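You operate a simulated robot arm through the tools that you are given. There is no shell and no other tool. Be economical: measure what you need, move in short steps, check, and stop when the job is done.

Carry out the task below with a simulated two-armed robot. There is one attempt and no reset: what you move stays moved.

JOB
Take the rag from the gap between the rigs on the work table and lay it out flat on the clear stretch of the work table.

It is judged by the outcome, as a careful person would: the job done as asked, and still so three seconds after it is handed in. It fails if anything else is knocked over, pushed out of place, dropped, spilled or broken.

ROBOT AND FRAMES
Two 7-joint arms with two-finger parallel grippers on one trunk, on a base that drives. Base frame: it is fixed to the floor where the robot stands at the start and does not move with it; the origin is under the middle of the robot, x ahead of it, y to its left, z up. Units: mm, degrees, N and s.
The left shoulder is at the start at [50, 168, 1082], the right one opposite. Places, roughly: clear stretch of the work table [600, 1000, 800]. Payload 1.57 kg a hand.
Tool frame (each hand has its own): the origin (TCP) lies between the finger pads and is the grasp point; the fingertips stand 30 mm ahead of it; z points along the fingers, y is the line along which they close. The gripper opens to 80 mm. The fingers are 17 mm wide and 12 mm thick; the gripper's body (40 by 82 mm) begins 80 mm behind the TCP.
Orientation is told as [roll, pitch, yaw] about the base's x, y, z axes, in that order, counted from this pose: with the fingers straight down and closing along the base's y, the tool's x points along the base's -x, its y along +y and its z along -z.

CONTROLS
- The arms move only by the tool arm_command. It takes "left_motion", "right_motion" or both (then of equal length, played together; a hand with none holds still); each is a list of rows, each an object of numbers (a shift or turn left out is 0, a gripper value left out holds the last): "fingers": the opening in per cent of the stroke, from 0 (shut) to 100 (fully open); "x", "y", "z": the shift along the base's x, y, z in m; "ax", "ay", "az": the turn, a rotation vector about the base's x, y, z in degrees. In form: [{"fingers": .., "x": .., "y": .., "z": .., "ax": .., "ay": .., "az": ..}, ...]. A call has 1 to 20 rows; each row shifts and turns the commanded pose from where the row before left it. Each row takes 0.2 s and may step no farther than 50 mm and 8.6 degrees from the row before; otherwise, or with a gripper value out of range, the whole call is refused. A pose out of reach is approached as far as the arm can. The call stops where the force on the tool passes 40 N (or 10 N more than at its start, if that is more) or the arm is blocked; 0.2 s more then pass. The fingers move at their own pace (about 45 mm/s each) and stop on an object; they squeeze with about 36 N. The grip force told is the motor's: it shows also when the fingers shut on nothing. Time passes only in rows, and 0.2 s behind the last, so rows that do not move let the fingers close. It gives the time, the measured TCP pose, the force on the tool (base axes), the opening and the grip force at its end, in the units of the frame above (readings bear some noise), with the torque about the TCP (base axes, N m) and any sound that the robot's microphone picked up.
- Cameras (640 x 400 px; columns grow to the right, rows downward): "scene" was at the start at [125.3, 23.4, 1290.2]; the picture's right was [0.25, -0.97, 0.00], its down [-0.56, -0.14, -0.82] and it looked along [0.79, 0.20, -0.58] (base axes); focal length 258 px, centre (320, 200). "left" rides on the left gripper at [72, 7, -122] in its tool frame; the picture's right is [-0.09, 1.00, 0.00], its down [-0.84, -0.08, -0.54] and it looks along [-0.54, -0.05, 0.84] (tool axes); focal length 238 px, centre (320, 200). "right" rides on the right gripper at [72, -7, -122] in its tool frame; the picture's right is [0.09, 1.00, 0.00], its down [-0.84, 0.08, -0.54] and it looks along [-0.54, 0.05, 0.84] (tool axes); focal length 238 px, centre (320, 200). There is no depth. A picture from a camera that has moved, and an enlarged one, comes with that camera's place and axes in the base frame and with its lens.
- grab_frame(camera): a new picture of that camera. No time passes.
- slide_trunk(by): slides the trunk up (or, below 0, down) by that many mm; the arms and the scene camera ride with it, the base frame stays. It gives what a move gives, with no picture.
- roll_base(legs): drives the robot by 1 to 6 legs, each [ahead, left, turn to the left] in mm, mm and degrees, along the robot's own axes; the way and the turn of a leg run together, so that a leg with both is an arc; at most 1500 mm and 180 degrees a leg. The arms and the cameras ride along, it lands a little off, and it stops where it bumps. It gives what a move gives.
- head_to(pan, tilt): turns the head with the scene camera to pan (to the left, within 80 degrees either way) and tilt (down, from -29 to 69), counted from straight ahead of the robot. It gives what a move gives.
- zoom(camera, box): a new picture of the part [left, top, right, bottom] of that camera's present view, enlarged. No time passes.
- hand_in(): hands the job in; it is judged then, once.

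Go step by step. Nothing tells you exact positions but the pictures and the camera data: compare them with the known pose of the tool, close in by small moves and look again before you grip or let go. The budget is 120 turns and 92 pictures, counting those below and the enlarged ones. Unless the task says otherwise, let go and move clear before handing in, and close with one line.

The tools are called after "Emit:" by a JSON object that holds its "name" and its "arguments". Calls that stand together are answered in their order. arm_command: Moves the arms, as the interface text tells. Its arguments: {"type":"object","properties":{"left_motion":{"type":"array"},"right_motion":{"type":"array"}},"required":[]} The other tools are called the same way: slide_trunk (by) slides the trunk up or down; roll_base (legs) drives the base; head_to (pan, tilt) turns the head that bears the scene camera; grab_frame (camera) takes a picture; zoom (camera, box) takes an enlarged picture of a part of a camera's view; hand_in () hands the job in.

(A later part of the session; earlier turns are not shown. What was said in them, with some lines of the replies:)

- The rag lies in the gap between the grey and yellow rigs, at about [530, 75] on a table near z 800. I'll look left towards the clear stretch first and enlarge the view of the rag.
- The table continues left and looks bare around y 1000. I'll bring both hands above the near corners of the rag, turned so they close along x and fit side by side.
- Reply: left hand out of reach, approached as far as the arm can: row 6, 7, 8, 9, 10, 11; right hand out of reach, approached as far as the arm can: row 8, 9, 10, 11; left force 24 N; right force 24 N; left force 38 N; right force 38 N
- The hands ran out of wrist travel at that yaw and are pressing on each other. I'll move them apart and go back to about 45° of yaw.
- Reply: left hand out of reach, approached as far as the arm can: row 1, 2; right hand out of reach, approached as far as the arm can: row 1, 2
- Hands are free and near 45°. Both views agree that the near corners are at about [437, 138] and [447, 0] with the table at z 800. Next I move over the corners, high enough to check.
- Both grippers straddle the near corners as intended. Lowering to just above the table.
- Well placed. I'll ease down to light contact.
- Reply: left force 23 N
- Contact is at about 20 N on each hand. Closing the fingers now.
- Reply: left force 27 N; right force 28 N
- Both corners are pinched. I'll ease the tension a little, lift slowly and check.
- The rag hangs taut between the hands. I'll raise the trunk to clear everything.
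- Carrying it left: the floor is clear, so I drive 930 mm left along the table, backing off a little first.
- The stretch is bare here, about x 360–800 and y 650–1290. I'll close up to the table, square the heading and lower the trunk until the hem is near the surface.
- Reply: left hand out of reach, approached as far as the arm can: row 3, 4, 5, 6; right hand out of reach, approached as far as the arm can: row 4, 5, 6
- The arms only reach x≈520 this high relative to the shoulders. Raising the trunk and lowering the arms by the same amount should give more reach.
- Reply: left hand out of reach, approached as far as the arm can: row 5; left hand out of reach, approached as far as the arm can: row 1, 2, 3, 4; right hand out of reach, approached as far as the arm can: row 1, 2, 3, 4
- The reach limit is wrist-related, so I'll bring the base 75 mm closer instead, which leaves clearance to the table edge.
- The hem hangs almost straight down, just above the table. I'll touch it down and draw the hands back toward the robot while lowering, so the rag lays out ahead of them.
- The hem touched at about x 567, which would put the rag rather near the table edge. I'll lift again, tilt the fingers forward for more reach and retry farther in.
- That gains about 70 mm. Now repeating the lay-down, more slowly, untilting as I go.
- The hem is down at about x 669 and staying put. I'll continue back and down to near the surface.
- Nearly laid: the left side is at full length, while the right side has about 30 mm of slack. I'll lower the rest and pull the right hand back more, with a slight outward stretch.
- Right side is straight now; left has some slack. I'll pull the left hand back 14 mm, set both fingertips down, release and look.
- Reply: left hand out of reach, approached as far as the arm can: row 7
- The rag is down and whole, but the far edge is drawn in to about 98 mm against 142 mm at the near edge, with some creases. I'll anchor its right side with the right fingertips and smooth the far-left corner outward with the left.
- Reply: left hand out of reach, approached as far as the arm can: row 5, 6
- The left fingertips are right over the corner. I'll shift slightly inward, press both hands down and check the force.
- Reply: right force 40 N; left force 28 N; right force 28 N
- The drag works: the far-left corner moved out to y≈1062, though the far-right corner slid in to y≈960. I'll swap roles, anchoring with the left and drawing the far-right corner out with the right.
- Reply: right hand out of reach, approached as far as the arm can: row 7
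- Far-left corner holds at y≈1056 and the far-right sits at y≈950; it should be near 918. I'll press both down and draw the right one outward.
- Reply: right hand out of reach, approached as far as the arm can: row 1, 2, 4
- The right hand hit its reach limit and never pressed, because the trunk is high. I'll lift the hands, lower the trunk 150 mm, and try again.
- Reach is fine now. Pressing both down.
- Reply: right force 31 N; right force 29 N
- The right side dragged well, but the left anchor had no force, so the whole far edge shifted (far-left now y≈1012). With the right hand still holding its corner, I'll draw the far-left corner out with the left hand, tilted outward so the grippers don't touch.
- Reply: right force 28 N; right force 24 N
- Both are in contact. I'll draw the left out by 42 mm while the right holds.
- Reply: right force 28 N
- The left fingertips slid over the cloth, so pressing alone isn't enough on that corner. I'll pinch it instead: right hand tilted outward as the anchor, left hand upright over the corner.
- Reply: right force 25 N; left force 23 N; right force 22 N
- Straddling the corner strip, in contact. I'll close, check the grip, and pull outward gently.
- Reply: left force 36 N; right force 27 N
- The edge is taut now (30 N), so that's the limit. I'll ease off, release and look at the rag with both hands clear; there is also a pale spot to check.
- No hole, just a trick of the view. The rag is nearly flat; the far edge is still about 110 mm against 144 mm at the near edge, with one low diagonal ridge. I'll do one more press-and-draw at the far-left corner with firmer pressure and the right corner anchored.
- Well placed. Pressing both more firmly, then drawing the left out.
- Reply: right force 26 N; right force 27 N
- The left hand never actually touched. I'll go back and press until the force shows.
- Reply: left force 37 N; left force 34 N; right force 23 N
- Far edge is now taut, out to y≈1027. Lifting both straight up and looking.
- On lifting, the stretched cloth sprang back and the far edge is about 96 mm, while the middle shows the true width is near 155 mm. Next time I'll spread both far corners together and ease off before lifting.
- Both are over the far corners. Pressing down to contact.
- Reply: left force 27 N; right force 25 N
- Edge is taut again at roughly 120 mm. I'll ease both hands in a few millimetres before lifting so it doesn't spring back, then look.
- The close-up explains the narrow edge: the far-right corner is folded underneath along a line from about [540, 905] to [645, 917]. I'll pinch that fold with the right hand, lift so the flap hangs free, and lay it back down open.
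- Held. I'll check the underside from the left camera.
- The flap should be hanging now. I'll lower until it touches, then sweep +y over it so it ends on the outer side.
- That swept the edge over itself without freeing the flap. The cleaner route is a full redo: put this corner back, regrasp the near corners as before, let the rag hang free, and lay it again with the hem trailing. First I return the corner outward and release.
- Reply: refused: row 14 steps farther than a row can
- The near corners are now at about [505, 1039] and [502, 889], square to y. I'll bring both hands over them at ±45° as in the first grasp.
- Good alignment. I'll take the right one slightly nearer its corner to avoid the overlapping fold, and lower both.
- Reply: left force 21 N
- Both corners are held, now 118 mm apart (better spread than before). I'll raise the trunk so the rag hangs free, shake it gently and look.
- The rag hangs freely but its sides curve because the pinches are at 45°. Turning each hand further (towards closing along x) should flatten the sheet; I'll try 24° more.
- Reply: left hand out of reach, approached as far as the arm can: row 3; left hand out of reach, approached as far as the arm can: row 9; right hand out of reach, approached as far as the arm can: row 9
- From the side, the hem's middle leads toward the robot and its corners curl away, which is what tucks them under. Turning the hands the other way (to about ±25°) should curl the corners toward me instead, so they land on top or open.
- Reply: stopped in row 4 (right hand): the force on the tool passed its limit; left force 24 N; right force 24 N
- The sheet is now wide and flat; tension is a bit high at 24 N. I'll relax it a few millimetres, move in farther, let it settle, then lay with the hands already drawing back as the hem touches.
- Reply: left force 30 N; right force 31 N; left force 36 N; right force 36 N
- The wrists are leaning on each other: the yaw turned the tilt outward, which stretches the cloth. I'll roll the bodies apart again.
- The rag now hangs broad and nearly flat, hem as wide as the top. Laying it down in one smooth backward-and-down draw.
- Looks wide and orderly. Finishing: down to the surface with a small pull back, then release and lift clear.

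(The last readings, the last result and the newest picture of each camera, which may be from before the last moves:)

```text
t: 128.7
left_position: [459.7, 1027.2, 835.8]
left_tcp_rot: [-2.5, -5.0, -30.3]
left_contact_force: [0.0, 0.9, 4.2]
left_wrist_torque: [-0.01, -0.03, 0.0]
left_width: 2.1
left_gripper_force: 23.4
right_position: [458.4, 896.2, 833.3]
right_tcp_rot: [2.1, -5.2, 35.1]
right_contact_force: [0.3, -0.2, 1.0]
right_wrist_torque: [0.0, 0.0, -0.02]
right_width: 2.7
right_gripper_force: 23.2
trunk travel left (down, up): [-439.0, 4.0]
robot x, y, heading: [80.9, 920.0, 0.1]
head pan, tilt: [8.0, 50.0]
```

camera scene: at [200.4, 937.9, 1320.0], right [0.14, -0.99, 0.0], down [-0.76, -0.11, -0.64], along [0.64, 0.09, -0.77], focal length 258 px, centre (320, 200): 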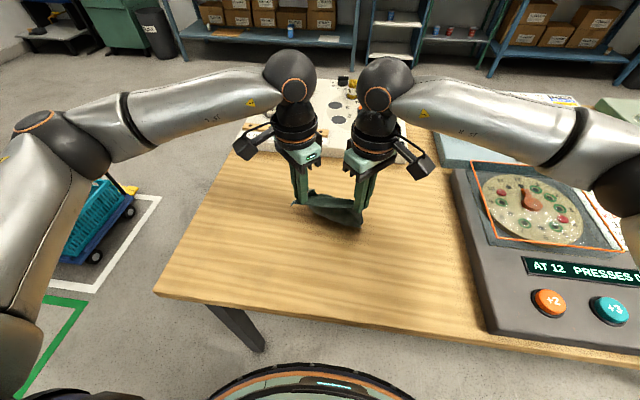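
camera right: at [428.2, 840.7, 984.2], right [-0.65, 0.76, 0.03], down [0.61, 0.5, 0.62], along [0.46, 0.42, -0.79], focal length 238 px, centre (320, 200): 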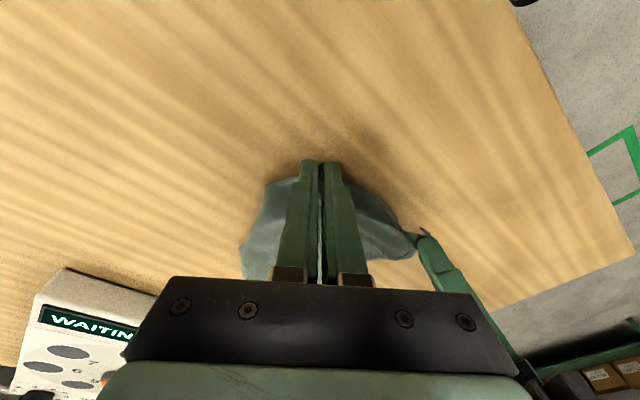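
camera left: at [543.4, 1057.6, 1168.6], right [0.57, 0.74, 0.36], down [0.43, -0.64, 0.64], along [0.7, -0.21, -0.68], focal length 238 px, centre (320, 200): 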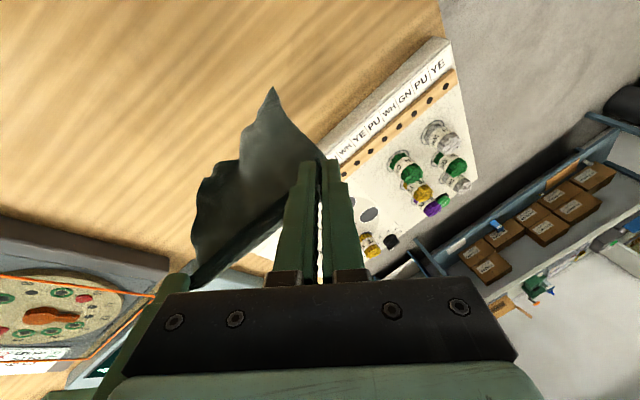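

Emit:
{"name": "arm_command", "arguments": {"left_motion": [{"y": 0.004}, {"y": 0.002}, {}, {"z": -0.002}, {"fingers": 25}, {}, {}], "right_motion": [{"y": -0.004}, {"y": -0.002}, {}, {"z": -0.002}, {"fingers": 25}, {}, {}]}}

Emit:
{"name": "arm_command", "arguments": {"left_motion": [{"z": 0.01}, {"z": 0.03}, {"z": 0.04}, {"y": 0.04}, {"y": 0.045}, {"y": 0.045}, {}], "right_motion": [{"z": 0.01}, {"z": 0.03}, {"z": 0.04}, {"y": -0.04}, {"y": -0.045}, {"y": -0.045}, {}]}}

Emit:
{"name": "zoom", "arguments": {"camera": "scene", "box": [220, 170, 420, 295]}}

```text
t: 130.3
left_position: [458.1, 1033.8, 831.3]
left_tcp_rot: [-2.5, -4.9, -30.3]
left_contact_force: [1.0, 1.2, 3.4]
left_wrist_torque: [-0.04, 0.05, -0.02]
left_width: 19.0
left_gripper_force: 0.1
right_position: [458.8, 889.2, 831.0]
right_tcp_rot: [2.0, -5.2, 35.0]
right_contact_force: [-1.2, 0.2, 1.6]
right_wrist_torque: [-0.03, 0.0, -0.03]
right_width: 19.4
right_gripper_force: 0.0
trunk travel left (down, up): [-439.0, 4.0]
robot x, y, heading: [85.3, 928.3, 0.1]
head pan, tilt: [8.0, 50.0]
```

```text
t: 131.9
left_position: [455.9, 1165.0, 915.5]
left_tcp_rot: [-2.5, -4.9, -30.3]
left_contact_force: [-0.9, 0.2, 0.4]
left_wrist_torque: [-0.02, 0.0, -0.01]
left_width: 20.0
left_gripper_force: 0.1
right_position: [457.8, 761.9, 913.9]
right_tcp_rot: [2.0, -5.2, 35.2]
right_contact_force: [0.9, -0.4, -0.1]
right_wrist_torque: [0.0, 0.01, 0.0]
right_width: 20.1
right_gripper_force: 0.1
trunk travel left (down, up): [-439.0, 4.0]
robot x, y, heading: [82.1, 924.9, 0.3]
head pan, tilt: [8.0, 50.0]
```

```text
3.20 times, centred on (320, 232) of scene
camera zoom: at [200.8, 938.0, 1458.0], right [0.14, -0.99, 0.0], down [-0.76, -0.11, -0.64], along [0.64, 0.09, -0.77], focal length 827 px, centre (320, 96)
```

zoom: 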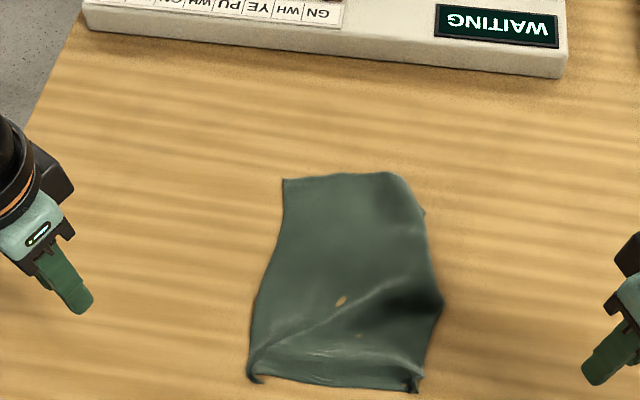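

A corner flap is still tucked under at the far right, though a small tip pokes out near [621, 901]. Zooming in closely on it.

Emit:
{"name": "zoom", "arguments": {"camera": "scene", "box": [310, 215, 374, 255]}}

```text
10.00 times, centred on (342, 235) of scene
camera zoom: at [200.8, 938.0, 1458.0], right [0.14, -0.99, 0.0], down [-0.76, -0.11, -0.64], along [0.64, 0.09, -0.77], focal length 2585 px, centre (100, -150)
```

zoom: 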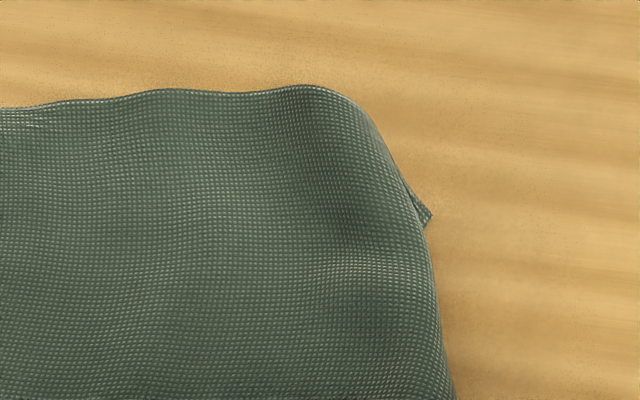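

The true corner's tip is visible, peeking out from under a soft arch at [621, 901]. I'll lower the trunk for reach, then press the right fingertips on that tip and draw it outward to uncurl the corner.

Emit:
{"name": "arm_command", "arguments": {"left_motion": [{"z": 0.03}, {"z": 0.03}, {"z": 0.01}, {}], "right_motion": [{"z": 0.03, "ay": 5, "fingers": 0}, {"z": 0.03, "ax": -2}, {"z": 0.01}, {}]}}

Emit:
{"name": "slide_trunk", "arguments": {"by": -138}}

Emit:
{"name": "arm_command", "arguments": {"right_motion": [{"z": 0.03, "x": 0.025}, {"x": 0.03, "y": 0.01, "az": -8}, {"x": 0.03, "y": 0.02, "az": -8}, {"x": 0.03, "y": 0.02, "az": -6}, {"x": 0.03, "y": 0.02}, {"x": 0.02, "y": 0.02}, {"y": 0.02}, {"y": 0.01}, {}]}}

```text
t: 132.9
left_position: [457.0, 1166.5, 982.6]
left_tcp_rot: [-2.4, -5.0, -30.3]
left_contact_force: [-0.2, -0.2, 0.1]
left_wrist_torque: [0.0, 0.01, 0.0]
left_width: 19.9
left_gripper_force: 0.0
right_position: [456.8, 760.9, 981.8]
right_tcp_rot: [3.3, 0.1, 35.0]
right_contact_force: [0.7, 0.8, -0.3]
right_wrist_torque: [0.0, 0.0, 0.03]
right_width: 0.0
right_gripper_force: 21.5
trunk travel left (down, up): [-439.0, 4.0]
robot x, y, heading: [81.9, 927.3, 0.2]
head pan, tilt: [8.0, 50.0]
```

```text
t: 134.5
left_position: [457.3, 1164.3, 846.1]
left_tcp_rot: [-2.4, -5.0, -30.2]
left_contact_force: [0.1, 0.6, 0.3]
left_wrist_torque: [0.0, -0.02, -0.01]
left_width: 19.9
left_gripper_force: 0.1
right_position: [456.4, 760.0, 844.2]
right_tcp_rot: [3.2, 0.1, 35.1]
right_contact_force: [-0.7, -1.1, -0.3]
right_wrist_torque: [0.01, -0.04, -0.02]
right_width: 0.1
right_gripper_force: 21.2
trunk travel left (down, up): [-301.0, 142.0]
robot x, y, heading: [86.4, 922.6, 0.1]
head pan, tilt: [8.0, 50.0]
```

```text
t: 136.5
left_position: [457.4, 1164.8, 844.5]
left_tcp_rot: [-2.5, -4.9, -30.3]
left_contact_force: [0.1, -0.4, -0.4]
left_wrist_torque: [0.01, 0.01, -0.04]
left_width: 19.9
left_gripper_force: 0.0
right_position: [623.9, 879.9, 873.2]
right_tcp_rot: [3.1, 0.0, 13.1]
right_contact_force: [-0.1, 0.3, -0.1]
right_wrist_torque: [-0.04, -0.01, 0.03]
right_width: 0.0
right_gripper_force: 21.8
trunk travel left (down, up): [-301.0, 142.0]
robot x, y, heading: [83.5, 928.8, 0.0]
head pan, tilt: [8.0, 50.0]
```

Emit:
{"name": "arm_command", "arguments": {"right_motion": [{"x": -0.002, "y": 0.012, "z": -0.015}, {"z": -0.01}, {}]}}

Emit:
{"name": "grab_frame", "arguments": {"camera": "right"}}

```text
t: 137.3
left_position: [457.5, 1164.3, 844.4]
left_tcp_rot: [-2.4, -5.0, -30.2]
left_contact_force: [-0.3, -0.1, -0.9]
left_wrist_torque: [-0.01, 0.01, 0.0]
left_width: 20.2
left_gripper_force: 0.0
right_position: [621.4, 892.7, 847.6]
right_tcp_rot: [3.1, 0.0, 13.0]
right_contact_force: [1.1, -0.3, 0.6]
right_wrist_torque: [-0.03, 0.0, -0.01]
right_width: 0.0
right_gripper_force: 21.5
trunk travel left (down, up): [-301.0, 142.0]
robot x, y, heading: [86.6, 925.6, 0.1]
head pan, tilt: [8.0, 50.0]
```

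```text
3 pictures are left
camera right: at [554.8, 865.1, 969.7], right [-0.31, 0.95, 0.06], down [0.8, 0.23, 0.55], along [0.5, 0.22, -0.84], focal length 238 px, centre (320, 200)
```

right: 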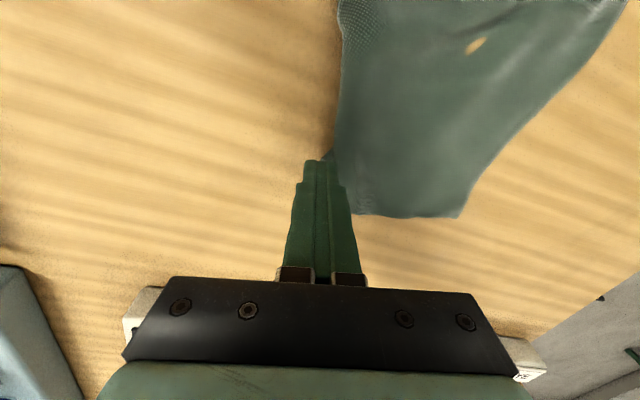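

The tip is at [615, 901]. Shifting onto it and pressing.

Emit:
{"name": "arm_command", "arguments": {"right_motion": [{"x": -0.008, "y": 0.006}, {"z": -0.01}, {"z": -0.004}, {"z": -0.002}, {"z": -0.002}, {}]}}

```text
t: 138.7
left_position: [457.0, 1164.2, 844.6]
left_tcp_rot: [-2.3, -4.9, -30.3]
left_contact_force: [-0.8, 1.1, -0.2]
left_wrist_torque: [0.0, -0.02, -0.01]
left_width: 20.1
left_gripper_force: 0.1
right_position: [612.0, 898.2, 832.5]
right_tcp_rot: [3.2, -0.1, 13.0]
right_contact_force: [0.2, -1.6, 11.6]
right_wrist_torque: [0.04, 0.03, 0.0]
right_width: 0.0
right_gripper_force: 21.0
trunk travel left (down, up): [-301.0, 142.0]
robot x, y, heading: [84.7, 924.1, -0.0]
head pan, tilt: [8.0, 50.0]
```

Emit:
{"name": "arm_command", "arguments": {"right_motion": [{"z": -0.0015}, {"y": -0.006}, {"y": -0.006, "x": 0.002}, {"y": -0.006, "x": 0.003}, {"y": -0.005, "x": 0.004}, {}]}}

```text
t: 140.1
left_position: [456.7, 1165.1, 846.8]
left_tcp_rot: [-2.4, -5.0, -30.4]
left_contact_force: [0.7, -0.2, 0.2]
left_wrist_torque: [0.02, 0.01, 0.01]
left_width: 19.8
left_gripper_force: 0.0
right_position: [620.7, 876.4, 832.7]
right_tcp_rot: [3.2, -0.3, 13.0]
right_contact_force: [-4.8, 4.2, 23.3]
right_wrist_torque: [0.33, 0.17, 0.0]
right_width: 0.0
right_gripper_force: 21.3
trunk travel left (down, up): [-301.0, 142.0]
robot x, y, heading: [83.7, 926.3, 0.4]
head pan, tilt: [8.0, 50.0]
```

Emit:
{"name": "arm_command", "arguments": {"right_motion": [{"x": 0.005, "y": -0.001}, {"x": 0.005, "y": -0.001}, {"x": 0.005, "y": -0.001}, {"x": 0.005, "y": -0.001}, {"x": 0.005}, {"x": 0.004}, {}, {"x": -0.002, "y": 0.002}, {"z": 0.005}, {"z": 0.02}, {"z": 0.03}, {"y": -0.03, "z": 0.02}, {"y": -0.04}, {"y": -0.04}, {}]}}

Emit:
{"name": "zoom", "arguments": {"camera": "scene", "box": [220, 170, 420, 295]}}

```text
t: 143.3
left_position: [458.2, 1165.3, 845.5]
left_tcp_rot: [-2.4, -5.0, -30.4]
left_contact_force: [0.9, 0.0, -0.7]
left_wrist_torque: [0.03, 0.02, -0.01]
left_width: 19.7
left_gripper_force: 0.1
right_position: [645.6, 762.5, 903.8]
right_tcp_rot: [3.2, 0.1, 13.1]
right_contact_force: [0.0, 0.3, -0.7]
right_wrist_torque: [0.0, -0.02, 0.0]
right_width: 0.0
right_gripper_force: 21.6
trunk travel left (down, up): [-301.0, 142.0]
robot x, y, heading: [85.5, 925.7, 0.2]
head pan, tilt: [8.0, 50.0]
```

```text
3.20 times, centred on (320, 232) of scene
camera zoom: at [200.3, 938.0, 1320.0], right [0.14, -0.99, 0.0], down [-0.76, -0.11, -0.64], along [0.64, 0.09, -0.77], focal length 827 px, centre (320, 96)
```

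zoom: 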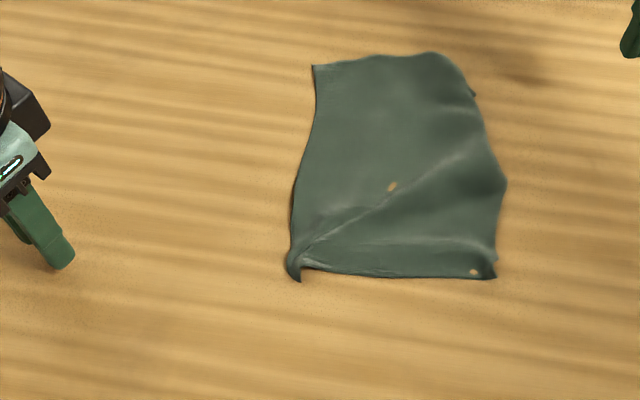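

The rag slid as a whole, and the tip still peeks out: it's a pleat, with the corner pointing outward underneath. I'll repeat with the left hand firmly anchoring the interior near [630, 950] while the right draws the tip out.

Emit:
{"name": "arm_command", "arguments": {"left_motion": [{"z": 0.04, "fingers": 0}, {"z": 0.02, "ay": 5, "x": 0.02}, {"az": 8, "x": 0.03}, {"az": 8, "x": 0.03}, {"x": 0.03, "y": -0.03, "ax": -6}, {"x": 0.03, "y": -0.035, "ax": -7}, {"x": 0.03, "y": -0.035}, {"x": 0.002, "y": -0.04}, {"y": -0.035}, {"y": -0.032}, {}], "right_motion": [{}, {}, {}, {}, {}, {}, {"y": 0.025}, {"y": 0.03}, {"y": 0.03}, {"y": 0.023, "z": -0.02}, {}]}}

```text
t: 145.7
left_position: [628.9, 959.1, 903.7]
left_tcp_rot: [-17.7, -3.8, -13.6]
left_contact_force: [0.4, 1.3, 0.0]
left_wrist_torque: [0.0, -0.01, -0.01]
left_width: 0.0
left_gripper_force: 20.8
right_position: [648.8, 872.8, 884.5]
right_tcp_rot: [3.1, 0.0, 13.0]
right_contact_force: [0.2, 0.3, -0.1]
right_wrist_torque: [-0.02, -0.01, -0.02]
right_width: 0.0
right_gripper_force: 21.3
trunk travel left (down, up): [-301.0, 142.0]
robot x, y, heading: [84.3, 926.4, 0.1]
head pan, tilt: [8.0, 50.0]
```

Emit:
{"name": "arm_command", "arguments": {"left_motion": [{"z": -0.03}, {"z": -0.03}, {"z": -0.006}, {"z": -0.003}, {"z": -0.003}, {"z": -0.001}, {}], "right_motion": [{"z": -0.02, "x": -0.002, "y": -0.001}, {"z": -0.02}, {"z": -0.007}, {"z": -0.003}, {"z": -0.002}, {}, {}]}}

```text
t: 147.3
left_position: [628.0, 958.7, 832.6]
left_tcp_rot: [-17.6, -3.7, -13.7]
left_contact_force: [-0.8, -0.3, 3.0]
left_wrist_torque: [0.02, 0.08, -0.01]
left_width: 0.0
left_gripper_force: 21.8
right_position: [646.3, 871.2, 832.2]
right_tcp_rot: [3.3, -0.1, 13.0]
right_contact_force: [-0.8, 0.1, 5.8]
right_wrist_torque: [0.03, 0.01, 0.0]
right_width: 0.2
right_gripper_force: 21.3
trunk travel left (down, up): [-301.0, 142.0]
robot x, y, heading: [83.9, 928.3, -0.3]
head pan, tilt: [8.0, 50.0]
```

Emit:
{"name": "arm_command", "arguments": {"left_motion": [{"z": -0.002}, {"z": -0.001}, {}], "right_motion": [{"z": -0.002}, {}, {}]}}

```text
t: 148.1
left_position: [628.1, 956.7, 832.9]
left_tcp_rot: [-17.7, -4.1, -13.7]
left_contact_force: [-2.1, 4.1, 23.8]
left_wrist_torque: [0.13, 0.17, -0.03]
left_width: 0.2
left_gripper_force: 21.4
right_position: [646.5, 871.5, 832.1]
right_tcp_rot: [3.2, -0.2, 13.0]
right_contact_force: [2.0, 1.6, 9.2]
right_wrist_torque: [0.09, -0.04, -0.05]
right_width: 0.3
right_gripper_force: 21.5
trunk travel left (down, up): [-301.0, 142.0]
robot x, y, heading: [86.6, 922.5, 0.3]
head pan, tilt: [8.0, 50.0]
```

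Anchor 24 N, tip about 10 N. I'll add a little on both and draw the tip outward.

Emit:
{"name": "arm_command", "arguments": {"left_motion": [{"z": -0.001}, {}, {}, {}, {}, {}, {}, {}], "right_motion": [{"z": -0.0015}, {"x": 0.002, "y": -0.005}, {"x": 0.002, "y": -0.005}, {"x": 0.002, "y": -0.005}, {"x": 0.003, "y": -0.005}, {"x": 0.003, "y": -0.005}, {"x": 0.002, "y": -0.003}, {}]}}

```text
t: 149.9
left_position: [628.3, 956.3, 832.1]
left_tcp_rot: [-17.7, -4.4, -13.7]
left_contact_force: [-2.4, 1.5, 29.6]
left_wrist_torque: [0.08, 0.19, 0.01]
left_width: 0.0
left_gripper_force: 21.6
right_position: [659.0, 840.1, 830.5]
right_tcp_rot: [2.9, -0.3, 12.9]
right_contact_force: [-0.3, -0.1, 15.7]
right_wrist_torque: [0.14, -0.05, 0.0]
right_width: 0.1
right_gripper_force: 21.5
trunk travel left (down, up): [-301.0, 142.0]
robot x, y, heading: [85.1, 924.8, -0.1]
head pan, tilt: [8.0, 50.0]
```

Emit:
{"name": "grab_frame", "arguments": {"camera": "right"}}

```text
1 pictures are left
camera right: at [591.7, 812.2, 952.7], right [-0.31, 0.95, 0.05], down [0.8, 0.23, 0.55], along [0.51, 0.21, -0.83], focal length 238 px, centre (320, 200)
```

right: 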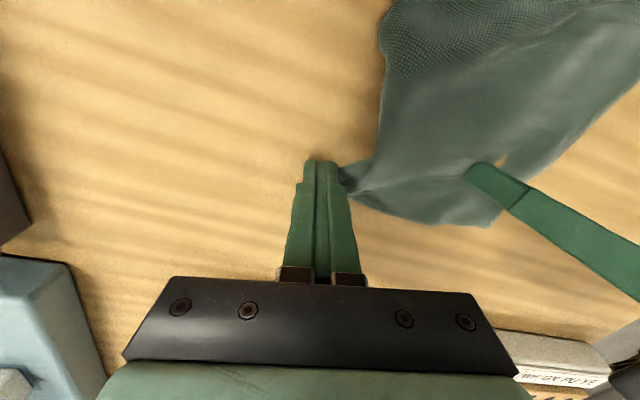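

It's working: the corner has come out to about [657, 857]. I'll re-seat the fingertips on it and draw it on toward its proper place, mostly +x.

Emit:
{"name": "arm_command", "arguments": {"left_motion": [{}, {}, {}, {}, {}, {}, {}], "right_motion": [{"z": 0.01}, {"y": 0.013, "x": -0.003}, {"z": -0.006}, {"z": -0.003}, {"z": -0.002}, {"z": -0.001}, {}]}}

```text
t: 151.5
left_position: [627.6, 956.2, 832.7]
left_tcp_rot: [-17.6, -4.4, -13.7]
left_contact_force: [0.5, -0.8, 26.3]
left_wrist_torque: [0.0, 0.1, 0.0]
left_width: 0.0
left_gripper_force: 21.1
right_position: [654.9, 855.3, 830.6]
right_tcp_rot: [3.2, -0.5, 13.0]
right_contact_force: [-5.3, -0.4, 22.3]
right_wrist_torque: [0.07, 0.01, 0.02]
right_width: 0.0
right_gripper_force: 21.2
trunk travel left (down, up): [-301.0, 142.0]
robot x, y, heading: [81.6, 924.0, 0.3]
head pan, tilt: [8.0, 50.0]
```

Emit:
{"name": "arm_command", "arguments": {"left_motion": [{}, {}, {}, {}, {}, {}, {}], "right_motion": [{"x": 0.005, "y": -0.002}, {"x": 0.005, "y": -0.002}, {"x": 0.004, "y": -0.002}, {"x": 0.004, "y": -0.001}, {"x": 0.003, "y": -0.001}, {"x": 0.002}, {}]}}

```text
t: 153.1
left_position: [627.8, 956.9, 831.9]
left_tcp_rot: [-17.7, -4.3, -13.6]
left_contact_force: [6.5, -4.5, 23.5]
left_wrist_torque: [-0.04, -0.07, 0.01]
left_width: 0.0
left_gripper_force: 21.5
right_position: [678.0, 847.2, 830.5]
right_tcp_rot: [3.1, -0.4, 13.0]
right_contact_force: [-8.6, 2.1, 26.9]
right_wrist_torque: [0.1, 0.1, 0.06]
right_width: 0.0
right_gripper_force: 21.2
trunk travel left (down, up): [-301.0, 142.0]
robot x, y, heading: [87.2, 928.1, 0.0]
head pan, tilt: [8.0, 50.0]
```

Cloth is lightly taut between the hands, so the pleat is out. I'll ease off and lift, then, with the left still anchoring, smooth the near-right corner outward to take out the diagonal ridge.

Emit:
{"name": "arm_command", "arguments": {"left_motion": [{}, {}, {}, {}, {}, {}, {}, {}, {}, {}, {}, {}, {}, {}], "right_motion": [{"x": -0.003, "y": 0.001}, {}, {"z": 0.005}, {"z": 0.03}, {"z": 0.03, "y": -0.01}, {"x": -0.04}, {"x": -0.04}, {"x": -0.04}, {"x": -0.04}, {"x": -0.015, "y": 0.03}, {"z": -0.03}, {"z": -0.025}, {"z": -0.007}, {}]}}

```text
t: 156.1
left_position: [627.9, 956.8, 833.2]
left_tcp_rot: [-17.7, -4.3, -13.6]
left_contact_force: [-6.3, 1.6, 33.4]
left_wrist_torque: [0.1, 0.36, 0.0]
left_width: 0.3
left_gripper_force: 20.7
right_position: [500.2, 869.7, 832.6]
right_tcp_rot: [3.3, -0.2, 13.0]
right_contact_force: [-1.2, -1.3, 6.6]
right_wrist_torque: [-0.08, -0.02, -0.03]
right_width: 0.0
right_gripper_force: 20.8
trunk travel left (down, up): [-301.0, 142.0]
robot x, y, heading: [81.8, 926.2, 0.1]
head pan, tilt: [8.0, 50.0]
```

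Emit:
{"name": "arm_command", "arguments": {"left_motion": [{}, {}, {}, {}, {}, {}], "right_motion": [{"z": -0.002}, {"z": -0.001}, {"x": -0.004, "y": -0.003}, {"x": -0.004, "y": -0.003}, {"x": -0.004, "y": -0.003}, {}]}}

```text
t: 157.5
left_position: [627.7, 956.9, 832.8]
left_tcp_rot: [-17.7, -4.3, -13.6]
left_contact_force: [-1.0, -2.7, 28.1]
left_wrist_torque: [-0.04, 0.18, 0.03]
left_width: 0.0
left_gripper_force: 21.1
right_position: [489.4, 863.0, 830.9]
right_tcp_rot: [3.5, -0.8, 12.8]
right_contact_force: [6.0, 4.3, 30.9]
right_wrist_torque: [0.02, -0.44, 0.02]
right_width: 0.0
right_gripper_force: 21.1
trunk travel left (down, up): [-301.0, 142.0]
robot x, y, heading: [83.9, 921.2, 0.3]
head pan, tilt: [8.0, 50.0]
```

Emit:
{"name": "arm_command", "arguments": {"left_motion": [{}, {}, {"z": 0.005}, {"z": 0.03}, {"z": 0.03, "ax": 8}, {"x": -0.035, "y": 0.02, "ax": 8}, {"x": -0.035}, {"x": -0.035}, {"x": -0.035}, {"z": -0.03}, {"z": -0.025}, {"z": -0.008}, {}], "right_motion": [{"x": -0.004, "y": -0.003}, {}, {}, {}, {}, {}, {}, {}, {}, {}, {}, {}, {}]}}

```text
t: 158.4
left_position: [625.7, 961.0, 834.1]
left_tcp_rot: [-17.0, -3.1, -13.7]
left_contact_force: [-0.3, -0.9, 0.7]
left_wrist_torque: [-0.01, 0.01, -0.02]
left_width: 0.0
left_gripper_force: 20.7
right_position: [487.7, 860.2, 831.7]
right_tcp_rot: [3.7, -0.7, 12.9]
right_contact_force: [-2.2, 0.5, 13.3]
right_wrist_torque: [-0.06, 0.0, 0.0]
right_width: 0.0
right_gripper_force: 21.1
trunk travel left (down, up): [-301.0, 142.0]
robot x, y, heading: [85.5, 922.4, 0.0]
head pan, tilt: [8.0, 50.0]
stopped in row 4 (right hand): the force on the tool passed its limit (the readings are from after the stop); the commanded pose is now the measured one
```

Emit:
{"name": "arm_command", "arguments": {"left_motion": [{"z": 0.03}, {"z": 0.03, "ax": 8}, {"x": -0.035, "y": 0.014, "ax": 8}, {"x": -0.035}, {"x": -0.035}, {"x": -0.033}, {"z": -0.03}, {"z": -0.025}, {"z": -0.006}, {}], "right_motion": [{}, {}, {}, {}, {}, {}, {}, {}, {}, {}]}}

```text
t: 160.6
left_position: [487.1, 976.0, 835.7]
left_tcp_rot: [-1.5, 0.7, -14.0]
left_contact_force: [-0.8, -0.2, -0.5]
left_wrist_torque: [0.05, -0.01, 0.03]
left_width: 0.0
left_gripper_force: 20.8
right_position: [487.5, 860.0, 831.0]
right_tcp_rot: [3.5, -0.5, 13.0]
right_contact_force: [2.2, 2.5, 18.8]
right_wrist_torque: [-0.05, -0.18, 0.05]
right_width: 0.1
right_gripper_force: 21.3
trunk travel left (down, up): [-301.0, 142.0]
robot x, y, heading: [80.1, 922.7, 0.1]
head pan, tilt: [8.0, 50.0]
```

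Emit:
{"name": "arm_command", "arguments": {"left_motion": [{"z": -0.003}, {"z": -0.003}, {"z": -0.001}, {"x": -0.003, "y": 0.004}, {"x": -0.003, "y": 0.004}, {"x": -0.002, "y": 0.003}, {}], "right_motion": [{}, {}, {}, {}, {}, {}, {}]}}

```text
t: 162.2
left_position: [481.5, 984.7, 831.5]
left_tcp_rot: [-1.8, 0.2, -14.0]
left_contact_force: [2.9, -8.1, 32.8]
left_wrist_torque: [-0.1, -0.24, -0.03]
left_width: 0.2
left_gripper_force: 20.9
right_position: [486.8, 859.0, 830.7]
right_tcp_rot: [3.4, -0.6, 13.0]
right_contact_force: [2.9, 2.6, 12.7]
right_wrist_torque: [0.0, -0.14, 0.03]
right_width: 0.0
right_gripper_force: 21.3
trunk travel left (down, up): [-301.0, 142.0]
robot x, y, heading: [85.4, 925.8, -0.0]
head pan, tilt: [8.0, 50.0]
```

Ease, lift both, move clear, and take the last picture.

Emit:
{"name": "arm_command", "arguments": {"left_motion": [{"y": -0.002, "x": 0.001}, {}, {"z": 0.004}, {"z": 0.03}, {"z": 0.04}, {"z": 0.03, "y": 0.03}, {"y": 0.045}, {"y": 0.045}, {"y": 0.03}, {}], "right_motion": [{"y": 0.001, "x": 0.001}, {}, {"z": 0.004}, {"z": 0.03}, {"z": 0.04}, {"z": 0.03, "y": -0.03}, {"y": -0.045}, {"y": -0.03}, {}, {}]}}

Emit:
{"name": "zoom", "arguments": {"camera": "scene", "box": [240, 170, 440, 295]}}

```text
t: 164.4
left_position: [480.1, 1136.3, 934.6]
left_tcp_rot: [-1.6, 0.7, -14.0]
left_contact_force: [0.2, -0.1, 0.4]
left_wrist_torque: [0.0, 0.0, 0.01]
left_width: 0.1
left_gripper_force: 21.7
right_position: [486.6, 757.5, 935.3]
right_tcp_rot: [3.5, -0.4, 12.9]
right_contact_force: [1.0, -0.1, -0.1]
right_wrist_torque: [-0.06, -0.02, -0.01]
right_width: 0.0
right_gripper_force: 21.7
trunk travel left (down, up): [-301.0, 142.0]
robot x, y, heading: [83.2, 925.4, -0.0]
head pan, tilt: [8.0, 50.0]
```

```text
3.20 times, centred on (340, 232) of scene
camera zoom: at [200.3, 937.7, 1320.0], right [0.14, -0.99, 0.0], down [-0.76, -0.11, -0.64], along [0.64, 0.09, -0.77], focal length 827 px, centre (256, 96)
```

zoom: 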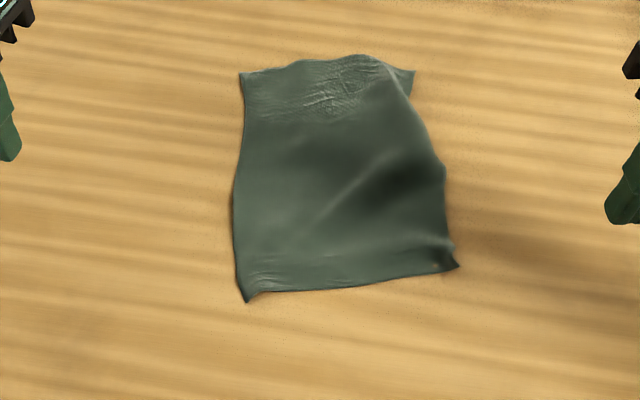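

All four corners are out now: near edge about 150 mm, far edge about 145 mm, left side 207 mm. The right side is about 20 mm short because of a soft bulge, so the near-right corner needs drawing back toward the robot. I'll anchor the far part and do that gently, judging by force.

Emit:
{"name": "arm_command", "arguments": {"left_motion": [{"x": 0.03, "y": -0.035, "ax": -8}, {"x": 0.03, "y": -0.035, "ax": -8}, {"x": 0.03, "y": -0.035}, {"x": 0.03, "y": -0.035}, {"x": 0.025, "y": -0.035}, {"y": -0.026}, {"z": -0.035}, {"z": -0.035}, {"z": -0.022}, {"z": -0.006}, {}], "right_motion": [{}, {}, {"x": 0.02, "y": 0.03}, {"y": 0.03}, {"y": 0.032}, {}, {"z": -0.035}, {"z": -0.035}, {"z": -0.025}, {"z": -0.005}, {}]}}

```text
t: 166.8
left_position: [627.3, 932.5, 833.3]
left_tcp_rot: [-17.0, -3.1, -13.8]
left_contact_force: [0.2, -0.7, 0.5]
left_wrist_torque: [-0.01, 0.01, 0.0]
left_width: 0.1
left_gripper_force: 21.6
right_position: [509.6, 848.8, 831.9]
right_tcp_rot: [3.5, -0.6, 12.9]
right_contact_force: [-0.1, -0.3, 2.6]
right_wrist_torque: [-0.03, -0.03, -0.01]
right_width: 0.0
right_gripper_force: 21.4
trunk travel left (down, up): [-301.0, 142.0]
robot x, y, heading: [84.9, 927.0, 0.0]
head pan, tilt: [8.0, 50.0]
```

Emit:
{"name": "arm_command", "arguments": {"left_motion": [{"z": -0.002}, {"z": -0.002}, {"z": -0.001}, {}], "right_motion": [{"z": -0.002}, {}, {}, {}]}}

```text
t: 167.8
left_position: [626.4, 932.4, 833.9]
left_tcp_rot: [-17.1, -3.5, -13.6]
left_contact_force: [-2.4, 5.2, 26.3]
left_wrist_torque: [0.26, 0.18, 0.0]
left_width: 0.0
left_gripper_force: 21.1
right_position: [506.7, 846.3, 831.2]
right_tcp_rot: [3.4, -0.6, 13.0]
right_contact_force: [0.5, 0.3, 4.9]
right_wrist_torque: [-0.05, 0.0, -0.02]
right_width: 0.0
right_gripper_force: 21.2
trunk travel left (down, up): [-301.0, 142.0]
robot x, y, heading: [83.2, 924.5, -0.0]
head pan, tilt: [8.0, 50.0]
```

Emit:
{"name": "arm_command", "arguments": {"left_motion": [{}, {}, {}, {}, {}, {}, {}], "right_motion": [{"z": -0.0015}, {"x": -0.005, "y": -0.001}, {"x": -0.005, "y": -0.001}, {"x": -0.004, "y": -0.001}, {"x": -0.004, "y": -0.001}, {"x": -0.003, "y": -0.001}, {}]}}

```text
t: 169.4
left_position: [625.6, 931.8, 832.7]
left_tcp_rot: [-17.0, -3.5, -13.6]
left_contact_force: [0.0, 5.2, 26.7]
left_wrist_torque: [0.19, 0.15, -0.05]
left_width: 0.0
left_gripper_force: 21.0
right_position: [486.7, 841.2, 832.1]
right_tcp_rot: [3.4, -0.7, 12.9]
right_contact_force: [2.4, 1.7, 11.2]
right_wrist_torque: [-0.03, -0.05, 0.03]
right_width: 0.0
right_gripper_force: 20.9
trunk travel left (down, up): [-301.0, 142.0]
robot x, y, heading: [81.4, 923.6, 0.1]
head pan, tilt: [8.0, 50.0]
```

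Forces show it moved without overstretching. I'll lift both straight up slowly and move clear.

Emit:
{"name": "arm_command", "arguments": {"left_motion": [{}, {"z": 0.003}, {"z": 0.01}, {"z": 0.03}, {"z": 0.04}, {"z": 0.03, "y": 0.03}, {"y": 0.045}, {"y": 0.045}, {"y": 0.04, "x": -0.02}, {}], "right_motion": [{"x": 0.001}, {"z": 0.003}, {"z": 0.01}, {"z": 0.03}, {"z": 0.04}, {"z": 0.03, "y": -0.03}, {"y": -0.04}, {"y": -0.03}, {}, {}]}}

```text
t: 171.6
left_position: [610.2, 1093.2, 942.9]
left_tcp_rot: [-16.9, -3.1, -13.7]
left_contact_force: [0.5, -0.5, -0.2]
left_wrist_torque: [0.03, -0.01, 0.01]
left_width: 0.0
left_gripper_force: 21.7
right_position: [491.4, 743.8, 944.3]
right_tcp_rot: [3.5, -0.4, 13.0]
right_contact_force: [-0.8, -0.4, 0.0]
right_wrist_torque: [-0.04, -0.01, 0.0]
right_width: 0.3
right_gripper_force: 21.5
trunk travel left (down, up): [-301.0, 142.0]
robot x, y, heading: [87.9, 923.1, 0.0]
head pan, tilt: [8.0, 50.0]
```

In the last picture the rag lay spread with all four corners out on the clear stretch. Both hands are now clear and nothing else was touched, so I'm handing in.

Emit:
{"name": "hand_in", "arguments": {}}

```text
The job is handed in.
```

I moved the rag from the gap between the rigs and laid it out on the clear stretch of the work table, with both hands clear. My last picture showed all four corners out but still a soft bulge on the right side. I smoothed that by force readings alone afterwards, because the pictures had run out, so I haven't seen whether it is fully flat.
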